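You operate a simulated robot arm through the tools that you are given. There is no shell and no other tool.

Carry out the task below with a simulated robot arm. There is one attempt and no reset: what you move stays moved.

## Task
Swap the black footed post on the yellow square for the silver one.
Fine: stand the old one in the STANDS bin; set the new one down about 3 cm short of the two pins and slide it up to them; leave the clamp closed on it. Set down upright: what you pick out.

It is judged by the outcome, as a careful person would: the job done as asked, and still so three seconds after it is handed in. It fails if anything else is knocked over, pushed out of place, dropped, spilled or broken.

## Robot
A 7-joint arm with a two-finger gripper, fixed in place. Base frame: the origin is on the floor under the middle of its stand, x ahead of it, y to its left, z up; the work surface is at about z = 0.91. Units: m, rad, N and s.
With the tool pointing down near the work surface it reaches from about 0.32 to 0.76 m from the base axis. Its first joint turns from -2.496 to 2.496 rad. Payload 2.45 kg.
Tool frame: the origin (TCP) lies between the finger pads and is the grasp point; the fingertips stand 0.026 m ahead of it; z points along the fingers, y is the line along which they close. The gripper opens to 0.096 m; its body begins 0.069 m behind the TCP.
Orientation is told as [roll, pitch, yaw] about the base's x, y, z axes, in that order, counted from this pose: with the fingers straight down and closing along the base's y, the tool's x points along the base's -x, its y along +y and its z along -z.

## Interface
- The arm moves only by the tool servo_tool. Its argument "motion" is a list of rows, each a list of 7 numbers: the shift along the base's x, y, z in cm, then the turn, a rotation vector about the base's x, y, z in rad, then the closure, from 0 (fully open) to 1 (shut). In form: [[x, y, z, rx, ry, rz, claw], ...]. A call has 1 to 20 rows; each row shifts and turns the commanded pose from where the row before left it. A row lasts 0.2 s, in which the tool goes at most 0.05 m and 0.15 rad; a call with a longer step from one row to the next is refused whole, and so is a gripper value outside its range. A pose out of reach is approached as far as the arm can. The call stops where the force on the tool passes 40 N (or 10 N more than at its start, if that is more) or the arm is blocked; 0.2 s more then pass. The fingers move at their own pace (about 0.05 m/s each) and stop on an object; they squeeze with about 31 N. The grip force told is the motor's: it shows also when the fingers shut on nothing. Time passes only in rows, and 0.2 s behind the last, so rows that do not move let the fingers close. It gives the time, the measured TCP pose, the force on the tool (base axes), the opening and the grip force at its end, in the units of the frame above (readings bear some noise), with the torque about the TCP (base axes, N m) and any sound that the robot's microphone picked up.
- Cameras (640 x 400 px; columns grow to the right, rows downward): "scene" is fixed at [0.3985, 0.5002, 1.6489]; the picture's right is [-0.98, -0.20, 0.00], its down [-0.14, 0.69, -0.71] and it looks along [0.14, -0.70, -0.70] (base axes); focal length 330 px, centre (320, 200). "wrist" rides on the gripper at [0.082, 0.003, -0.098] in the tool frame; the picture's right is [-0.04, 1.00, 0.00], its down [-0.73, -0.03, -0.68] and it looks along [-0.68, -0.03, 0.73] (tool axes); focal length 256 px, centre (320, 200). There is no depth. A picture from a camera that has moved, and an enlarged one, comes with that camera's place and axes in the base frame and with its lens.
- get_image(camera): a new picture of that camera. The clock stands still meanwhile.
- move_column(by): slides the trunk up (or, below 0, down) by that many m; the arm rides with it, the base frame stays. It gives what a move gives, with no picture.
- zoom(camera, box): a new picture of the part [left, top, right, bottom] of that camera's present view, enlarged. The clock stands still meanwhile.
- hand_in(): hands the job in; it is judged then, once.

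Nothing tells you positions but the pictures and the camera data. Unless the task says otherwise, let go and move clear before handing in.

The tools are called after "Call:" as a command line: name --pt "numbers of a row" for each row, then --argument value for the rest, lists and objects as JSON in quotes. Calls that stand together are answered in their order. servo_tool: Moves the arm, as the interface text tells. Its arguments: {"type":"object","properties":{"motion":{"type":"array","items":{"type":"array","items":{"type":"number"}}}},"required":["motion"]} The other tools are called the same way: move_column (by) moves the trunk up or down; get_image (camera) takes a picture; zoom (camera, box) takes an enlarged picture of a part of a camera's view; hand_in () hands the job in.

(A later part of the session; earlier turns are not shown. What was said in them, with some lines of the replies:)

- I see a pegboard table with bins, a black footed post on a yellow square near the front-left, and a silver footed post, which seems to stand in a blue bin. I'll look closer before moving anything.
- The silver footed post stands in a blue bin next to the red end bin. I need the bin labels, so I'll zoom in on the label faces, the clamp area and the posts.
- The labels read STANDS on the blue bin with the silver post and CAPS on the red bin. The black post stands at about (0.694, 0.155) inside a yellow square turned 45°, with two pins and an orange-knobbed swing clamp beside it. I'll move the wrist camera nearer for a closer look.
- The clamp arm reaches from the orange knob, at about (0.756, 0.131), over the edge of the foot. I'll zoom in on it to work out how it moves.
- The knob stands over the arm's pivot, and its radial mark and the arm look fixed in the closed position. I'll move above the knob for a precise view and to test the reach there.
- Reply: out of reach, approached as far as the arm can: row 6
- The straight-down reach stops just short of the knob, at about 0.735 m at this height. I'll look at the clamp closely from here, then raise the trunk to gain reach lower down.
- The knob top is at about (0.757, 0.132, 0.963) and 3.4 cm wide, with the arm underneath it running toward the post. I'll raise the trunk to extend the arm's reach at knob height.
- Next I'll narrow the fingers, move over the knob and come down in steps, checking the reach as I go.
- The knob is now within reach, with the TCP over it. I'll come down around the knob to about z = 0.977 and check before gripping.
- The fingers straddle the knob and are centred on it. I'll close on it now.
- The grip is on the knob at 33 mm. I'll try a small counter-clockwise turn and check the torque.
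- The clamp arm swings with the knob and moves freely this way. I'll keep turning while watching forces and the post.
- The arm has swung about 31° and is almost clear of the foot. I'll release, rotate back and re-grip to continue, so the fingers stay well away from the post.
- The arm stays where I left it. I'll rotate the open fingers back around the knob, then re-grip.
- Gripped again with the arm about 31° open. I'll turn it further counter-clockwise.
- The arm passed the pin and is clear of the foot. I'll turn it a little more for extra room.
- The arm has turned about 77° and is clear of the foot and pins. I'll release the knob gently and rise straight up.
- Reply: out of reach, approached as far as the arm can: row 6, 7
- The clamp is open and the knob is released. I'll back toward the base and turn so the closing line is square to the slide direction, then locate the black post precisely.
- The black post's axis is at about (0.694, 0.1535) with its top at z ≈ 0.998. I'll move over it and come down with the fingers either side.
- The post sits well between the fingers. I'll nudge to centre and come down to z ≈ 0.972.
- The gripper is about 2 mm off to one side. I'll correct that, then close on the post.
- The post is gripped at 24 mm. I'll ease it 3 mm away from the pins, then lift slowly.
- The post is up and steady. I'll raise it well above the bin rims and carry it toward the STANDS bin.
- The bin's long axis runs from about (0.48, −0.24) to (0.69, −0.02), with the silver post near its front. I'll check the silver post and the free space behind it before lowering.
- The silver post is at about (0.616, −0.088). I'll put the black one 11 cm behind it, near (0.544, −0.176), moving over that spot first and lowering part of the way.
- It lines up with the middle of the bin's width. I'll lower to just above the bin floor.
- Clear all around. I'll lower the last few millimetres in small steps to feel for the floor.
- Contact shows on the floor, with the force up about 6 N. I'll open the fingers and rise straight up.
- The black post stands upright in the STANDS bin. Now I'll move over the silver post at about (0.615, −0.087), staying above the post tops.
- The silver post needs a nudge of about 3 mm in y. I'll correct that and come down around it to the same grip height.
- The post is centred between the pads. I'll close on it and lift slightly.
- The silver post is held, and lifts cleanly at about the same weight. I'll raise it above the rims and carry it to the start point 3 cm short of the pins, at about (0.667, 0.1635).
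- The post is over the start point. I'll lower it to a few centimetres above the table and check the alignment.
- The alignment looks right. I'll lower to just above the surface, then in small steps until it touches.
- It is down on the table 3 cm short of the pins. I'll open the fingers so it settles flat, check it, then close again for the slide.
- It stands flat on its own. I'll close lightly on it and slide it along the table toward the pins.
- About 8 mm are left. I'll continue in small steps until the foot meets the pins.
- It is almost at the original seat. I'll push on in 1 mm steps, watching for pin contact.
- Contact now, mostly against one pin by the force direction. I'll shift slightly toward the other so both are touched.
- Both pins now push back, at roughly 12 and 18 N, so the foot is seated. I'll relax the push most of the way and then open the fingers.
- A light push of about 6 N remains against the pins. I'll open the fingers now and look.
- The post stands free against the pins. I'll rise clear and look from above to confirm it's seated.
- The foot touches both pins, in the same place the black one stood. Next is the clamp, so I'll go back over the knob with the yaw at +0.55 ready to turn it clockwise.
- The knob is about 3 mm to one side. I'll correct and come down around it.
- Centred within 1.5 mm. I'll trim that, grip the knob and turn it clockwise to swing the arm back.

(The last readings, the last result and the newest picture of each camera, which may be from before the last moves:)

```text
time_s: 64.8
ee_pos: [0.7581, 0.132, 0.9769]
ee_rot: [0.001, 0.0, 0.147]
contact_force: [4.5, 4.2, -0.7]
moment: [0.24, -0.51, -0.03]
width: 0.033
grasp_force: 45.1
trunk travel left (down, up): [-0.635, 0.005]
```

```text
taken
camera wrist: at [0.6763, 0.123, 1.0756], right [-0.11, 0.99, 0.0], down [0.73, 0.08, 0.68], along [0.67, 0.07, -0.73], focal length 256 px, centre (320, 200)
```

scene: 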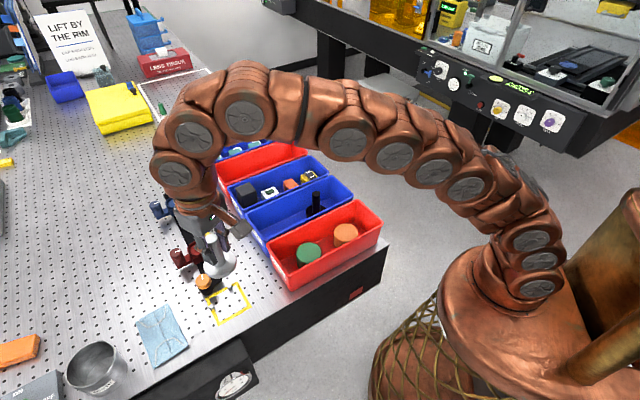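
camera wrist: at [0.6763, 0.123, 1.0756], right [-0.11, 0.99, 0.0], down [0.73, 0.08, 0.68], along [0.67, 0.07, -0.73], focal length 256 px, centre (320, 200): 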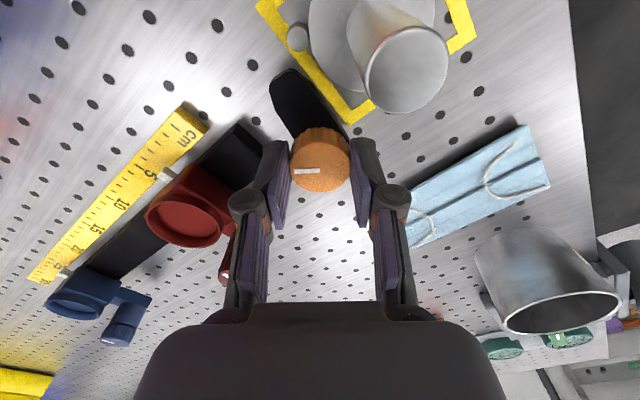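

The arm follows. I'll continue another 0.4 rad.

Call:
servo_tool --pt "0 0 0 0 0 -0.08 1.0" --pt "0 0 0 0 0 -0.08 1.0" --pt "0 0 0 0 0 -0.08 1.0" --pt "0 0 0 0 0 -0.08 1.0" --pt "0 0 0 0 0 -0.08 1.0" --pt "0 0 0 0 0 0 1.0"

Call:
get_image --camera "wrist"

Call:
zoom --camera "scene" --box '[150, 220, 270, 320]'

```text
time_s: 66.2
ee_pos: [0.7576, 0.1332, 0.9771]
ee_rot: [-0.002, 0.001, -0.25]
contact_force: [12.6, 12.3, 8.4]
moment: [0.3, -0.28, 0.02]
width: 0.0331
grasp_force: 45.1
trunk travel left (down, up): [-0.635, 0.005]
```

```text
taken
camera wrist: at [0.6791, 0.1556, 1.0756], right [0.29, 0.96, 0.0], down [0.7, -0.21, 0.68], along [0.65, -0.19, -0.73], focal length 256 px, centre (320, 200)
```

wrist: 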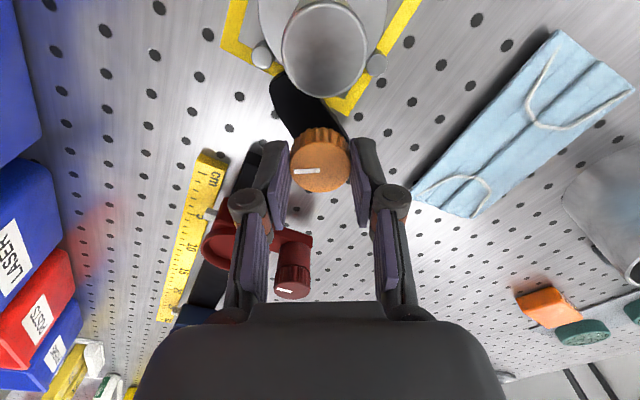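

```text
4.00 times, centred on (210, 270) of scene
camera zoom: at [0.3985, 0.5002, 1.6489], right [-0.98, -0.2, 0.0], down [-0.14, 0.69, -0.71], along [0.14, -0.7, -0.7], focal length 1320 px, centre (760, -80)
```

zoom: 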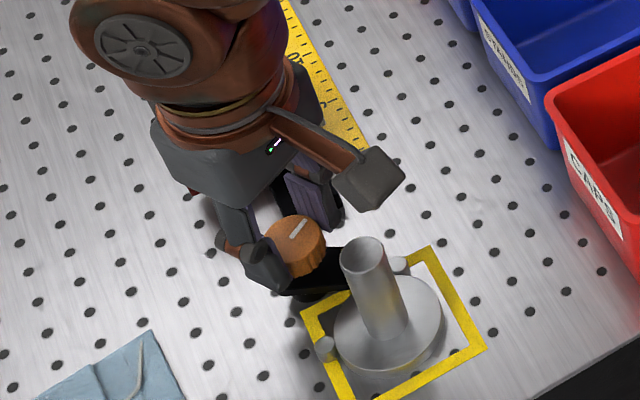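

The arm is now about 0.55 rad from closed. I'll release, rotate back to yaw 0.55 and re-grip for the final turn.

Call:
servo_tool --pt "0 0 0 0 0 0 0.6" --pt "0 0 0 0 0 0 0.5" --pt "0 0 0 0 0 0 0.5" --pt "0 0 0 0 0 0.12 0.5" --pt "0 0 0 0 0 0.12 0.5" --pt "0 0 0 0 0 0.12 0.5" --pt "0 0 0 0 0 0.12 0.5" --pt "0 0 0 0 0 0.12 0.5" --pt "0 0 0 0 0 0.12 0.5" --pt "0 0 0 0 0 0.08 0.5" --pt "0 0 0 0 0 0 0.5"

Call:
get_image --camera "wrist"

```text
time_s: 68.6
ee_pos: [0.7577, 0.132, 0.9768]
ee_rot: [0.001, 0.001, 0.551]
contact_force: [0.2, -1.5, 0.2]
moment: [-0.02, -0.03, 0.02]
width: 0.048
grasp_force: 0.1
trunk travel left (down, up): [-0.635, 0.005]
```

```text
taken
camera wrist: at [0.6855, 0.0909, 1.0747], right [-0.49, 0.87, 0.0], down [0.64, 0.36, 0.68], along [0.59, 0.33, -0.73], focal length 256 px, centre (320, 200)
```

wrist: 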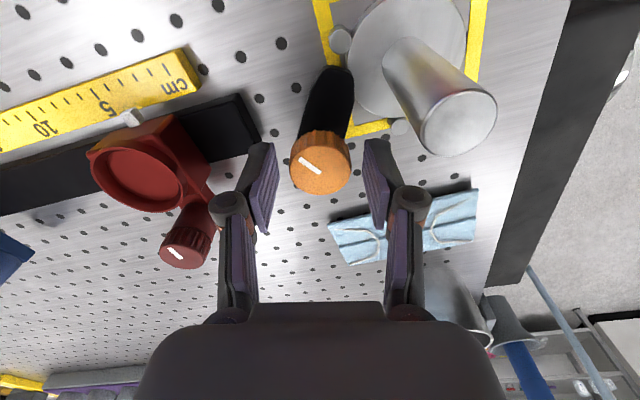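

Positioned. I'll grip and turn 0.35 rad, watching that the arm passes cleanly over the foot.

Call:
servo_tool --pt "0 0 0 0 0 0 0.7" --pt "0 0 0 0 0 0 0.9" --pt "0 0 0 0 0 0 1.0" --pt "0 0 0 0 0 0 1.0" --pt "0 0 0 0 0 -0.07 1.0" --pt "0 0 0 0 0 -0.07 1.0" --pt "0 0 0 0 0 -0.07 1.0" --pt "0 0 0 0 0 -0.07 1.0" --pt "0 0 0 0 0 -0.07 1.0" --pt "0 0 0 0 0 0 1.0"

Call:
get_image --camera "wrist"

Call:
zoom --camera "scene" --box '[150, 220, 270, 320]'

```text
time_s: 70.8
ee_pos: [0.7565, 0.1311, 0.9773]
ee_rot: [0.0, 0.0, 0.199]
contact_force: [-9.3, -4.0, -10.0]
moment: [-0.26, 0.25, 0.01]
width: 0.0329
grasp_force: 45.3
trunk travel left (down, up): [-0.635, 0.005]
```

```text
taken
camera wrist: at [0.676, 0.1187, 1.0748], right [-0.16, 0.99, 0.0], down [0.73, 0.12, 0.68], along [0.67, 0.11, -0.74], focal length 256 px, centre (320, 200)
```

wrist: 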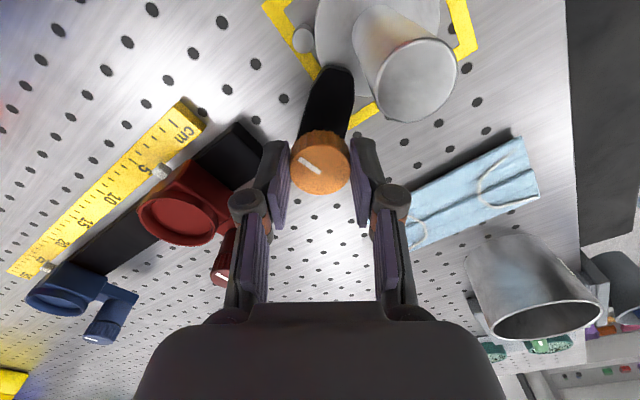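

```text
4.00 times, centred on (210, 270) of scene
camera zoom: at [0.3985, 0.5002, 1.6489], right [-0.98, -0.2, 0.0], down [-0.14, 0.69, -0.71], along [0.14, -0.7, -0.7], focal length 1320 px, centre (760, -80)
```

zoom: 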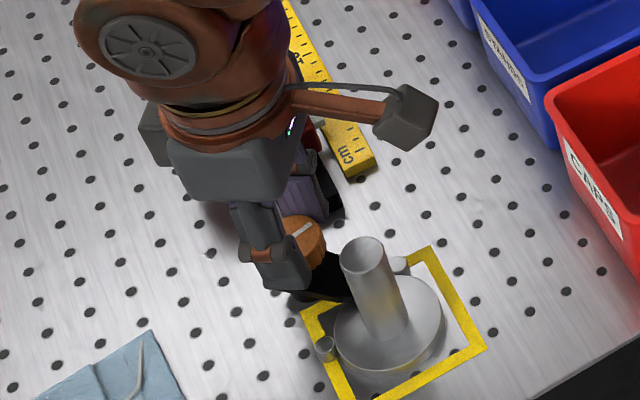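

The arm is over the edge of the foot and the post hasn't moved. I'll turn the last 0.2 rad to the original closed position.

Call:
servo_tool --pt "0 0 0 0 0 -0.05 1.0" --pt "0 0 0 0 0 -0.05 1.0" --pt "0 0 0 0 0 -0.05 1.0" --pt "0 0 0 0 0 -0.05 1.0" --pt "0 0 0 0 0 0 1.0"

Call:
get_image --camera "wrist"

Call:
zoom --camera "scene" --box '[150, 220, 270, 320]'

```text
time_s: 72.0
ee_pos: [0.7567, 0.1326, 0.9761]
ee_rot: [0.002, 0.002, -0.001]
contact_force: [-12.9, 0.5, -14.7]
moment: [0.07, 0.36, -0.02]
width: 0.0332
grasp_force: 45.0
trunk travel left (down, up): [-0.635, 0.005]
```

```text
taken
camera wrist: at [0.675, 0.1353, 1.0749], right [0.04, 1.0, 0.0], down [0.74, -0.03, 0.68], along [0.68, -0.03, -0.74], focal length 256 px, centre (320, 200)
```

wrist: 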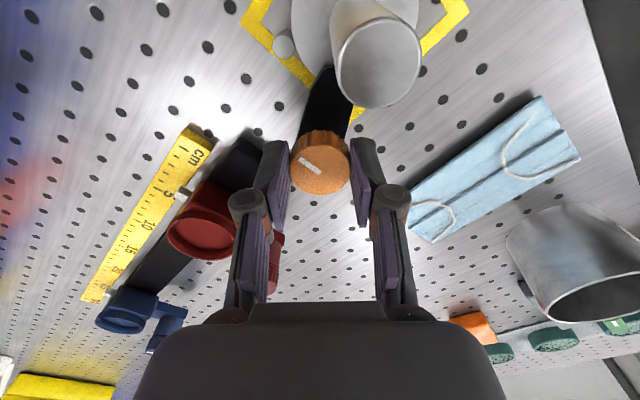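

```text
4.00 times, centred on (210, 270) of scene
camera zoom: at [0.3985, 0.5002, 1.6489], right [-0.98, -0.2, 0.0], down [-0.14, 0.69, -0.71], along [0.14, -0.7, -0.7], focal length 1320 px, centre (760, -80)
```

zoom: 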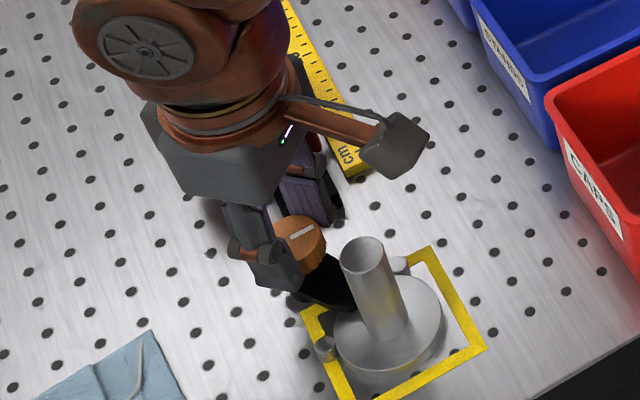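

The knob mark and arm match the original closed picture. I'll release the knob gently and rise clear.

Call:
servo_tool --pt "0 0 0 0 0 0 0.75" --pt "0 0 0 0 0 0 0.55" --pt "0 0 0 0 0 0 0.45" --pt "0 0 0 0 0 0 0.45"

Call:
get_image --camera "wrist"

Call:
servo_tool --pt "0 0 0.5 0 0 0 0.45" --pt "0 0 2 0 0 0 0.45" --pt "0 0 3 0 0 0 0.45" --pt "-0.8 0 2.5 0 0 0 0.45" --pt "-1.5 0 2 0 0 0 0.45" --pt "0 0 0 0 0 0 0.45"

Call:
get_image --camera "wrist"

Call:
zoom --camera "scene" --box '[190, 265, 250, 325]'

```text
time_s: 73.0
ee_pos: [0.7569, 0.1323, 0.9775]
ee_rot: [0.0, 0.001, 0.0]
contact_force: [-0.2, 0.6, -0.5]
moment: [0.01, 0.0, -0.02]
width: 0.0529
grasp_force: 0.0
trunk travel left (down, up): [-0.635, 0.005]
```

```text
taken
camera wrist: at [0.6756, 0.1346, 1.0755], right [0.04, 1.0, 0.0], down [0.73, -0.03, 0.68], along [0.68, -0.03, -0.73], focal length 256 px, centre (320, 200)
```

wrist: 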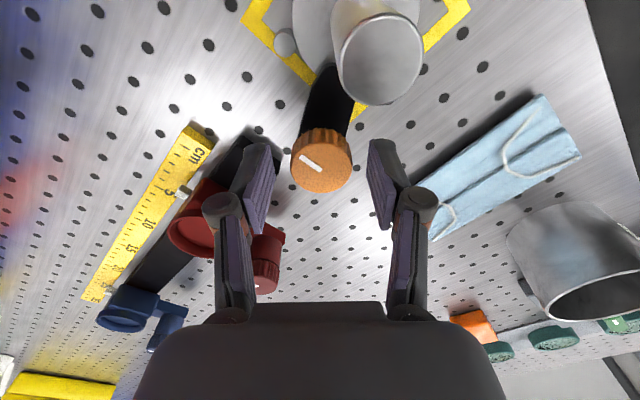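

```text
time_s: 74.4
ee_pos: [0.7343, 0.1323, 1.0775]
ee_rot: [0.0, 0.0, -0.002]
contact_force: [-0.3, 0.3, 0.8]
moment: [0.0, -0.01, 0.02]
width: 0.0527
grasp_force: 0.0
trunk travel left (down, up): [-0.635, 0.005]
```

```text
taken
camera wrist: at [0.6529, 0.1354, 1.1749], right [0.04, 1.0, 0.0], down [0.73, -0.03, 0.68], along [0.68, -0.03, -0.73], focal length 256 px, centre (320, 200)
```

wrist: 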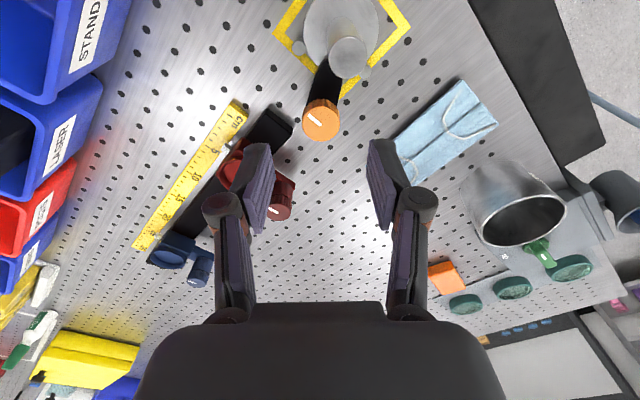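

```text
6.67 times, centred on (220, 295) of scene
camera zoom: at [0.3985, 0.5002, 1.6489], right [-0.98, -0.2, 0.0], down [-0.14, 0.69, -0.71], along [0.14, -0.7, -0.7], focal length 2201 px, centre (987, -433)
```

zoom: 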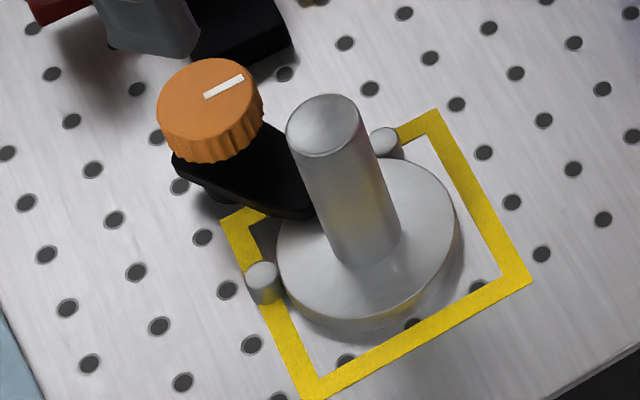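

The arm rests over the silver foot and the knob mark matches the original. I'll check closely that the foot sits flat and everything else is undisturbed.

Call:
zoom --camera "scene" --box '[210, 280, 240, 320]'

Call:
zoom --camera "wrist" --box '[260, 0, 430, 150]'

Call:
get_image --camera "scene"

Call:
zoom --camera "scene" --box '[230, 150, 370, 250]'

```text
10.00 times, centred on (225, 300) of scene
camera zoom: at [0.3985, 0.5002, 1.6489], right [-0.98, -0.2, 0.0], down [-0.14, 0.69, -0.71], along [0.14, -0.7, -0.7], focal length 3301 px, centre (1270, -800)
```

zoom: 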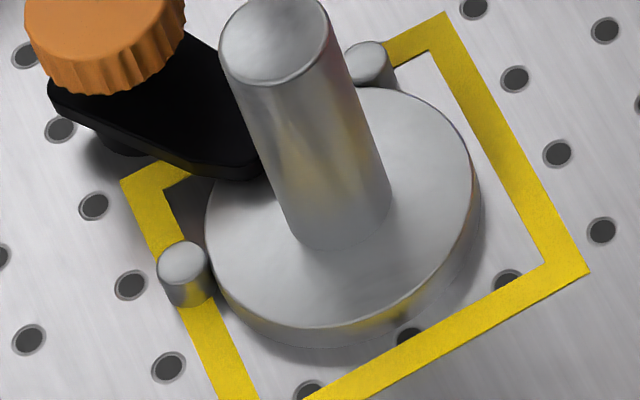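

```text
2.67 times, centred on (345, 75) of wrist
camera zoom: at [0.6529, 0.1354, 1.1749], right [0.04, 1.0, 0.0], down [0.73, -0.03, 0.68], along [0.68, -0.03, -0.73], focal length 683 px, centre (253, 533)
```

zoom: 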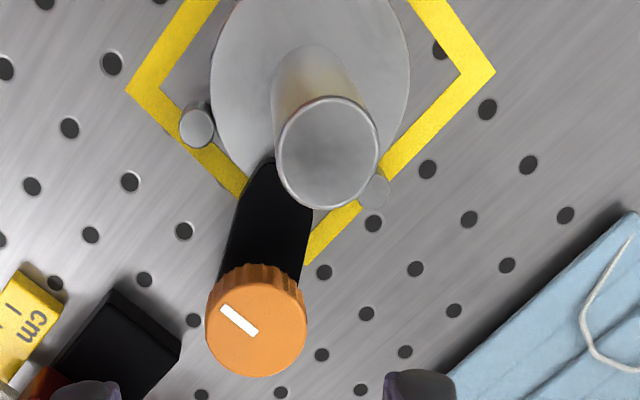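

```text
taken
```

scene: 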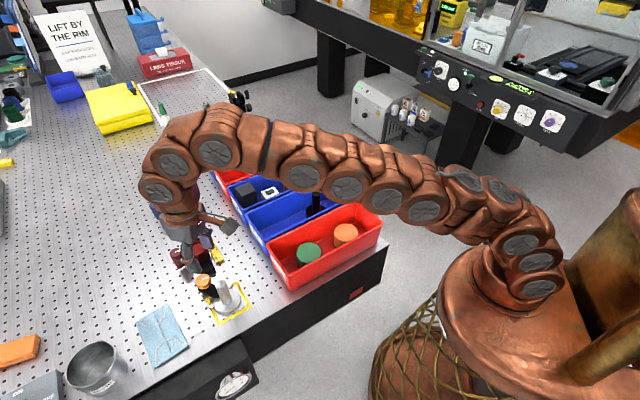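

```text
4.00 times, centred on (300, 200) of scene
camera zoom: at [0.3985, 0.5002, 1.6489], right [-0.98, -0.2, 0.0], down [-0.14, 0.69, -0.71], along [0.14, -0.7, -0.7], focal length 1320 px, centre (400, 200)
```

zoom: 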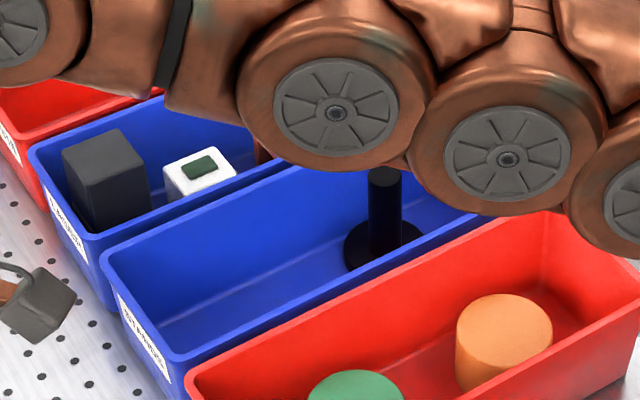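

The silver foot sits flat against both pins with the arm over it, and the black post stands in STANDS. I'll move the arm well clear and take a last look.

Call:
servo_tool --pt "-0.5 -0.2 2.5 0 0 0 0.45" --pt "-1.5 -0.5 3 0 0 0 0.4" --pt "-2.5 -1 3 0 0 0 0.3" --pt "-3 -1.5 2.5 0 0 0 0.2" --pt "-3 -2 1.5 0 0 0 0.1" --pt "-3 -2 0.5 0 0 0 0" --pt "-3 -2 0 0 0 0 0" --pt "-2 -2 0 0 0 0 0" --pt "0 0 0 0 0 0 0"

Call:
get_image --camera "scene"

Call:
get_image --camera "wrist"

Call:
zoom --camera "scene" --box '[140, 180, 300, 340]'

```text
time_s: 76.4
ee_pos: [0.5493, 0.0198, 1.2083]
ee_rot: [0.0, -0.001, -0.002]
contact_force: [0.2, -0.1, -0.6]
moment: [0.0, -0.04, 0.0]
width: 0.0961
grasp_force: 0.0
trunk travel left (down, up): [-0.635, 0.005]
```

```text
taken
```

scene: 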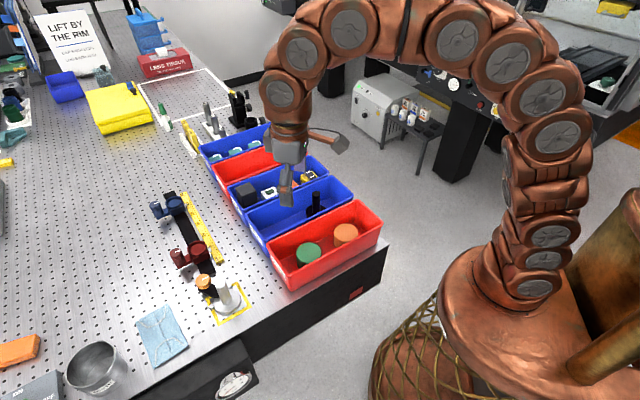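

```text
taken
camera wrist: at [0.4676, 0.0227, 1.3059], right [0.04, 1.0, 0.0], down [0.73, -0.03, 0.68], along [0.68, -0.03, -0.73], focal length 256 px, centre (320, 200)
```

wrist: 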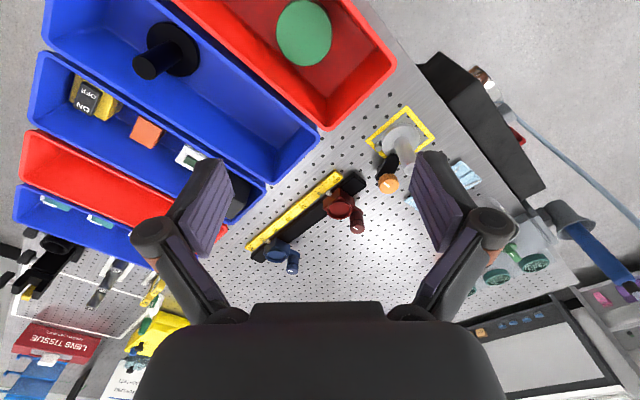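

```text
2.50 times, centred on (220, 260) of scene
camera zoom: at [0.3985, 0.5002, 1.6489], right [-0.98, -0.2, 0.0], down [-0.14, 0.69, -0.71], along [0.14, -0.7, -0.7], focal length 825 px, centre (570, 50)
```

zoom: 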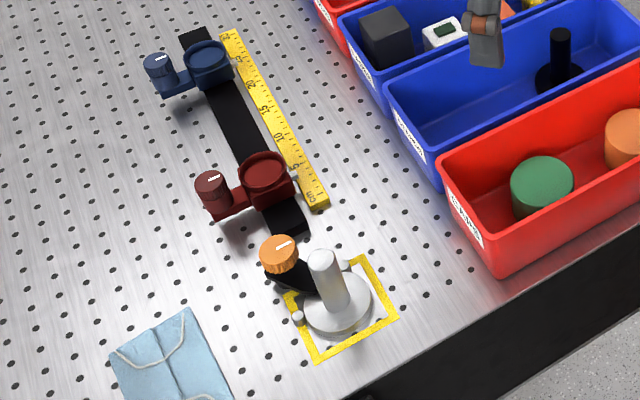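

The silver post stands on the yellow square against both pins with the clamp closed over its foot. The black one stands upright in the STANDS bin, nothing else has moved, and the arm is clear, so I'm handing in.

Call:
hand_in

```text
The job is handed in.
```

The posts are swapped, and I've handed the job in; no verdict has come back yet.

- **Black post:** it stands upright in the STANDS bin, near the back.
- **Silver post:** I set it down about 3 cm short of the two pins and slid it up until both pins pushed back. It stands upright on the yellow square.
- **Clamp:** the arm is back over the silver post's foot, and the knob mark matches where it was at the start.

In the last pictures nothing else looked moved or knocked over, and the arm was clear of everything when I handed in.
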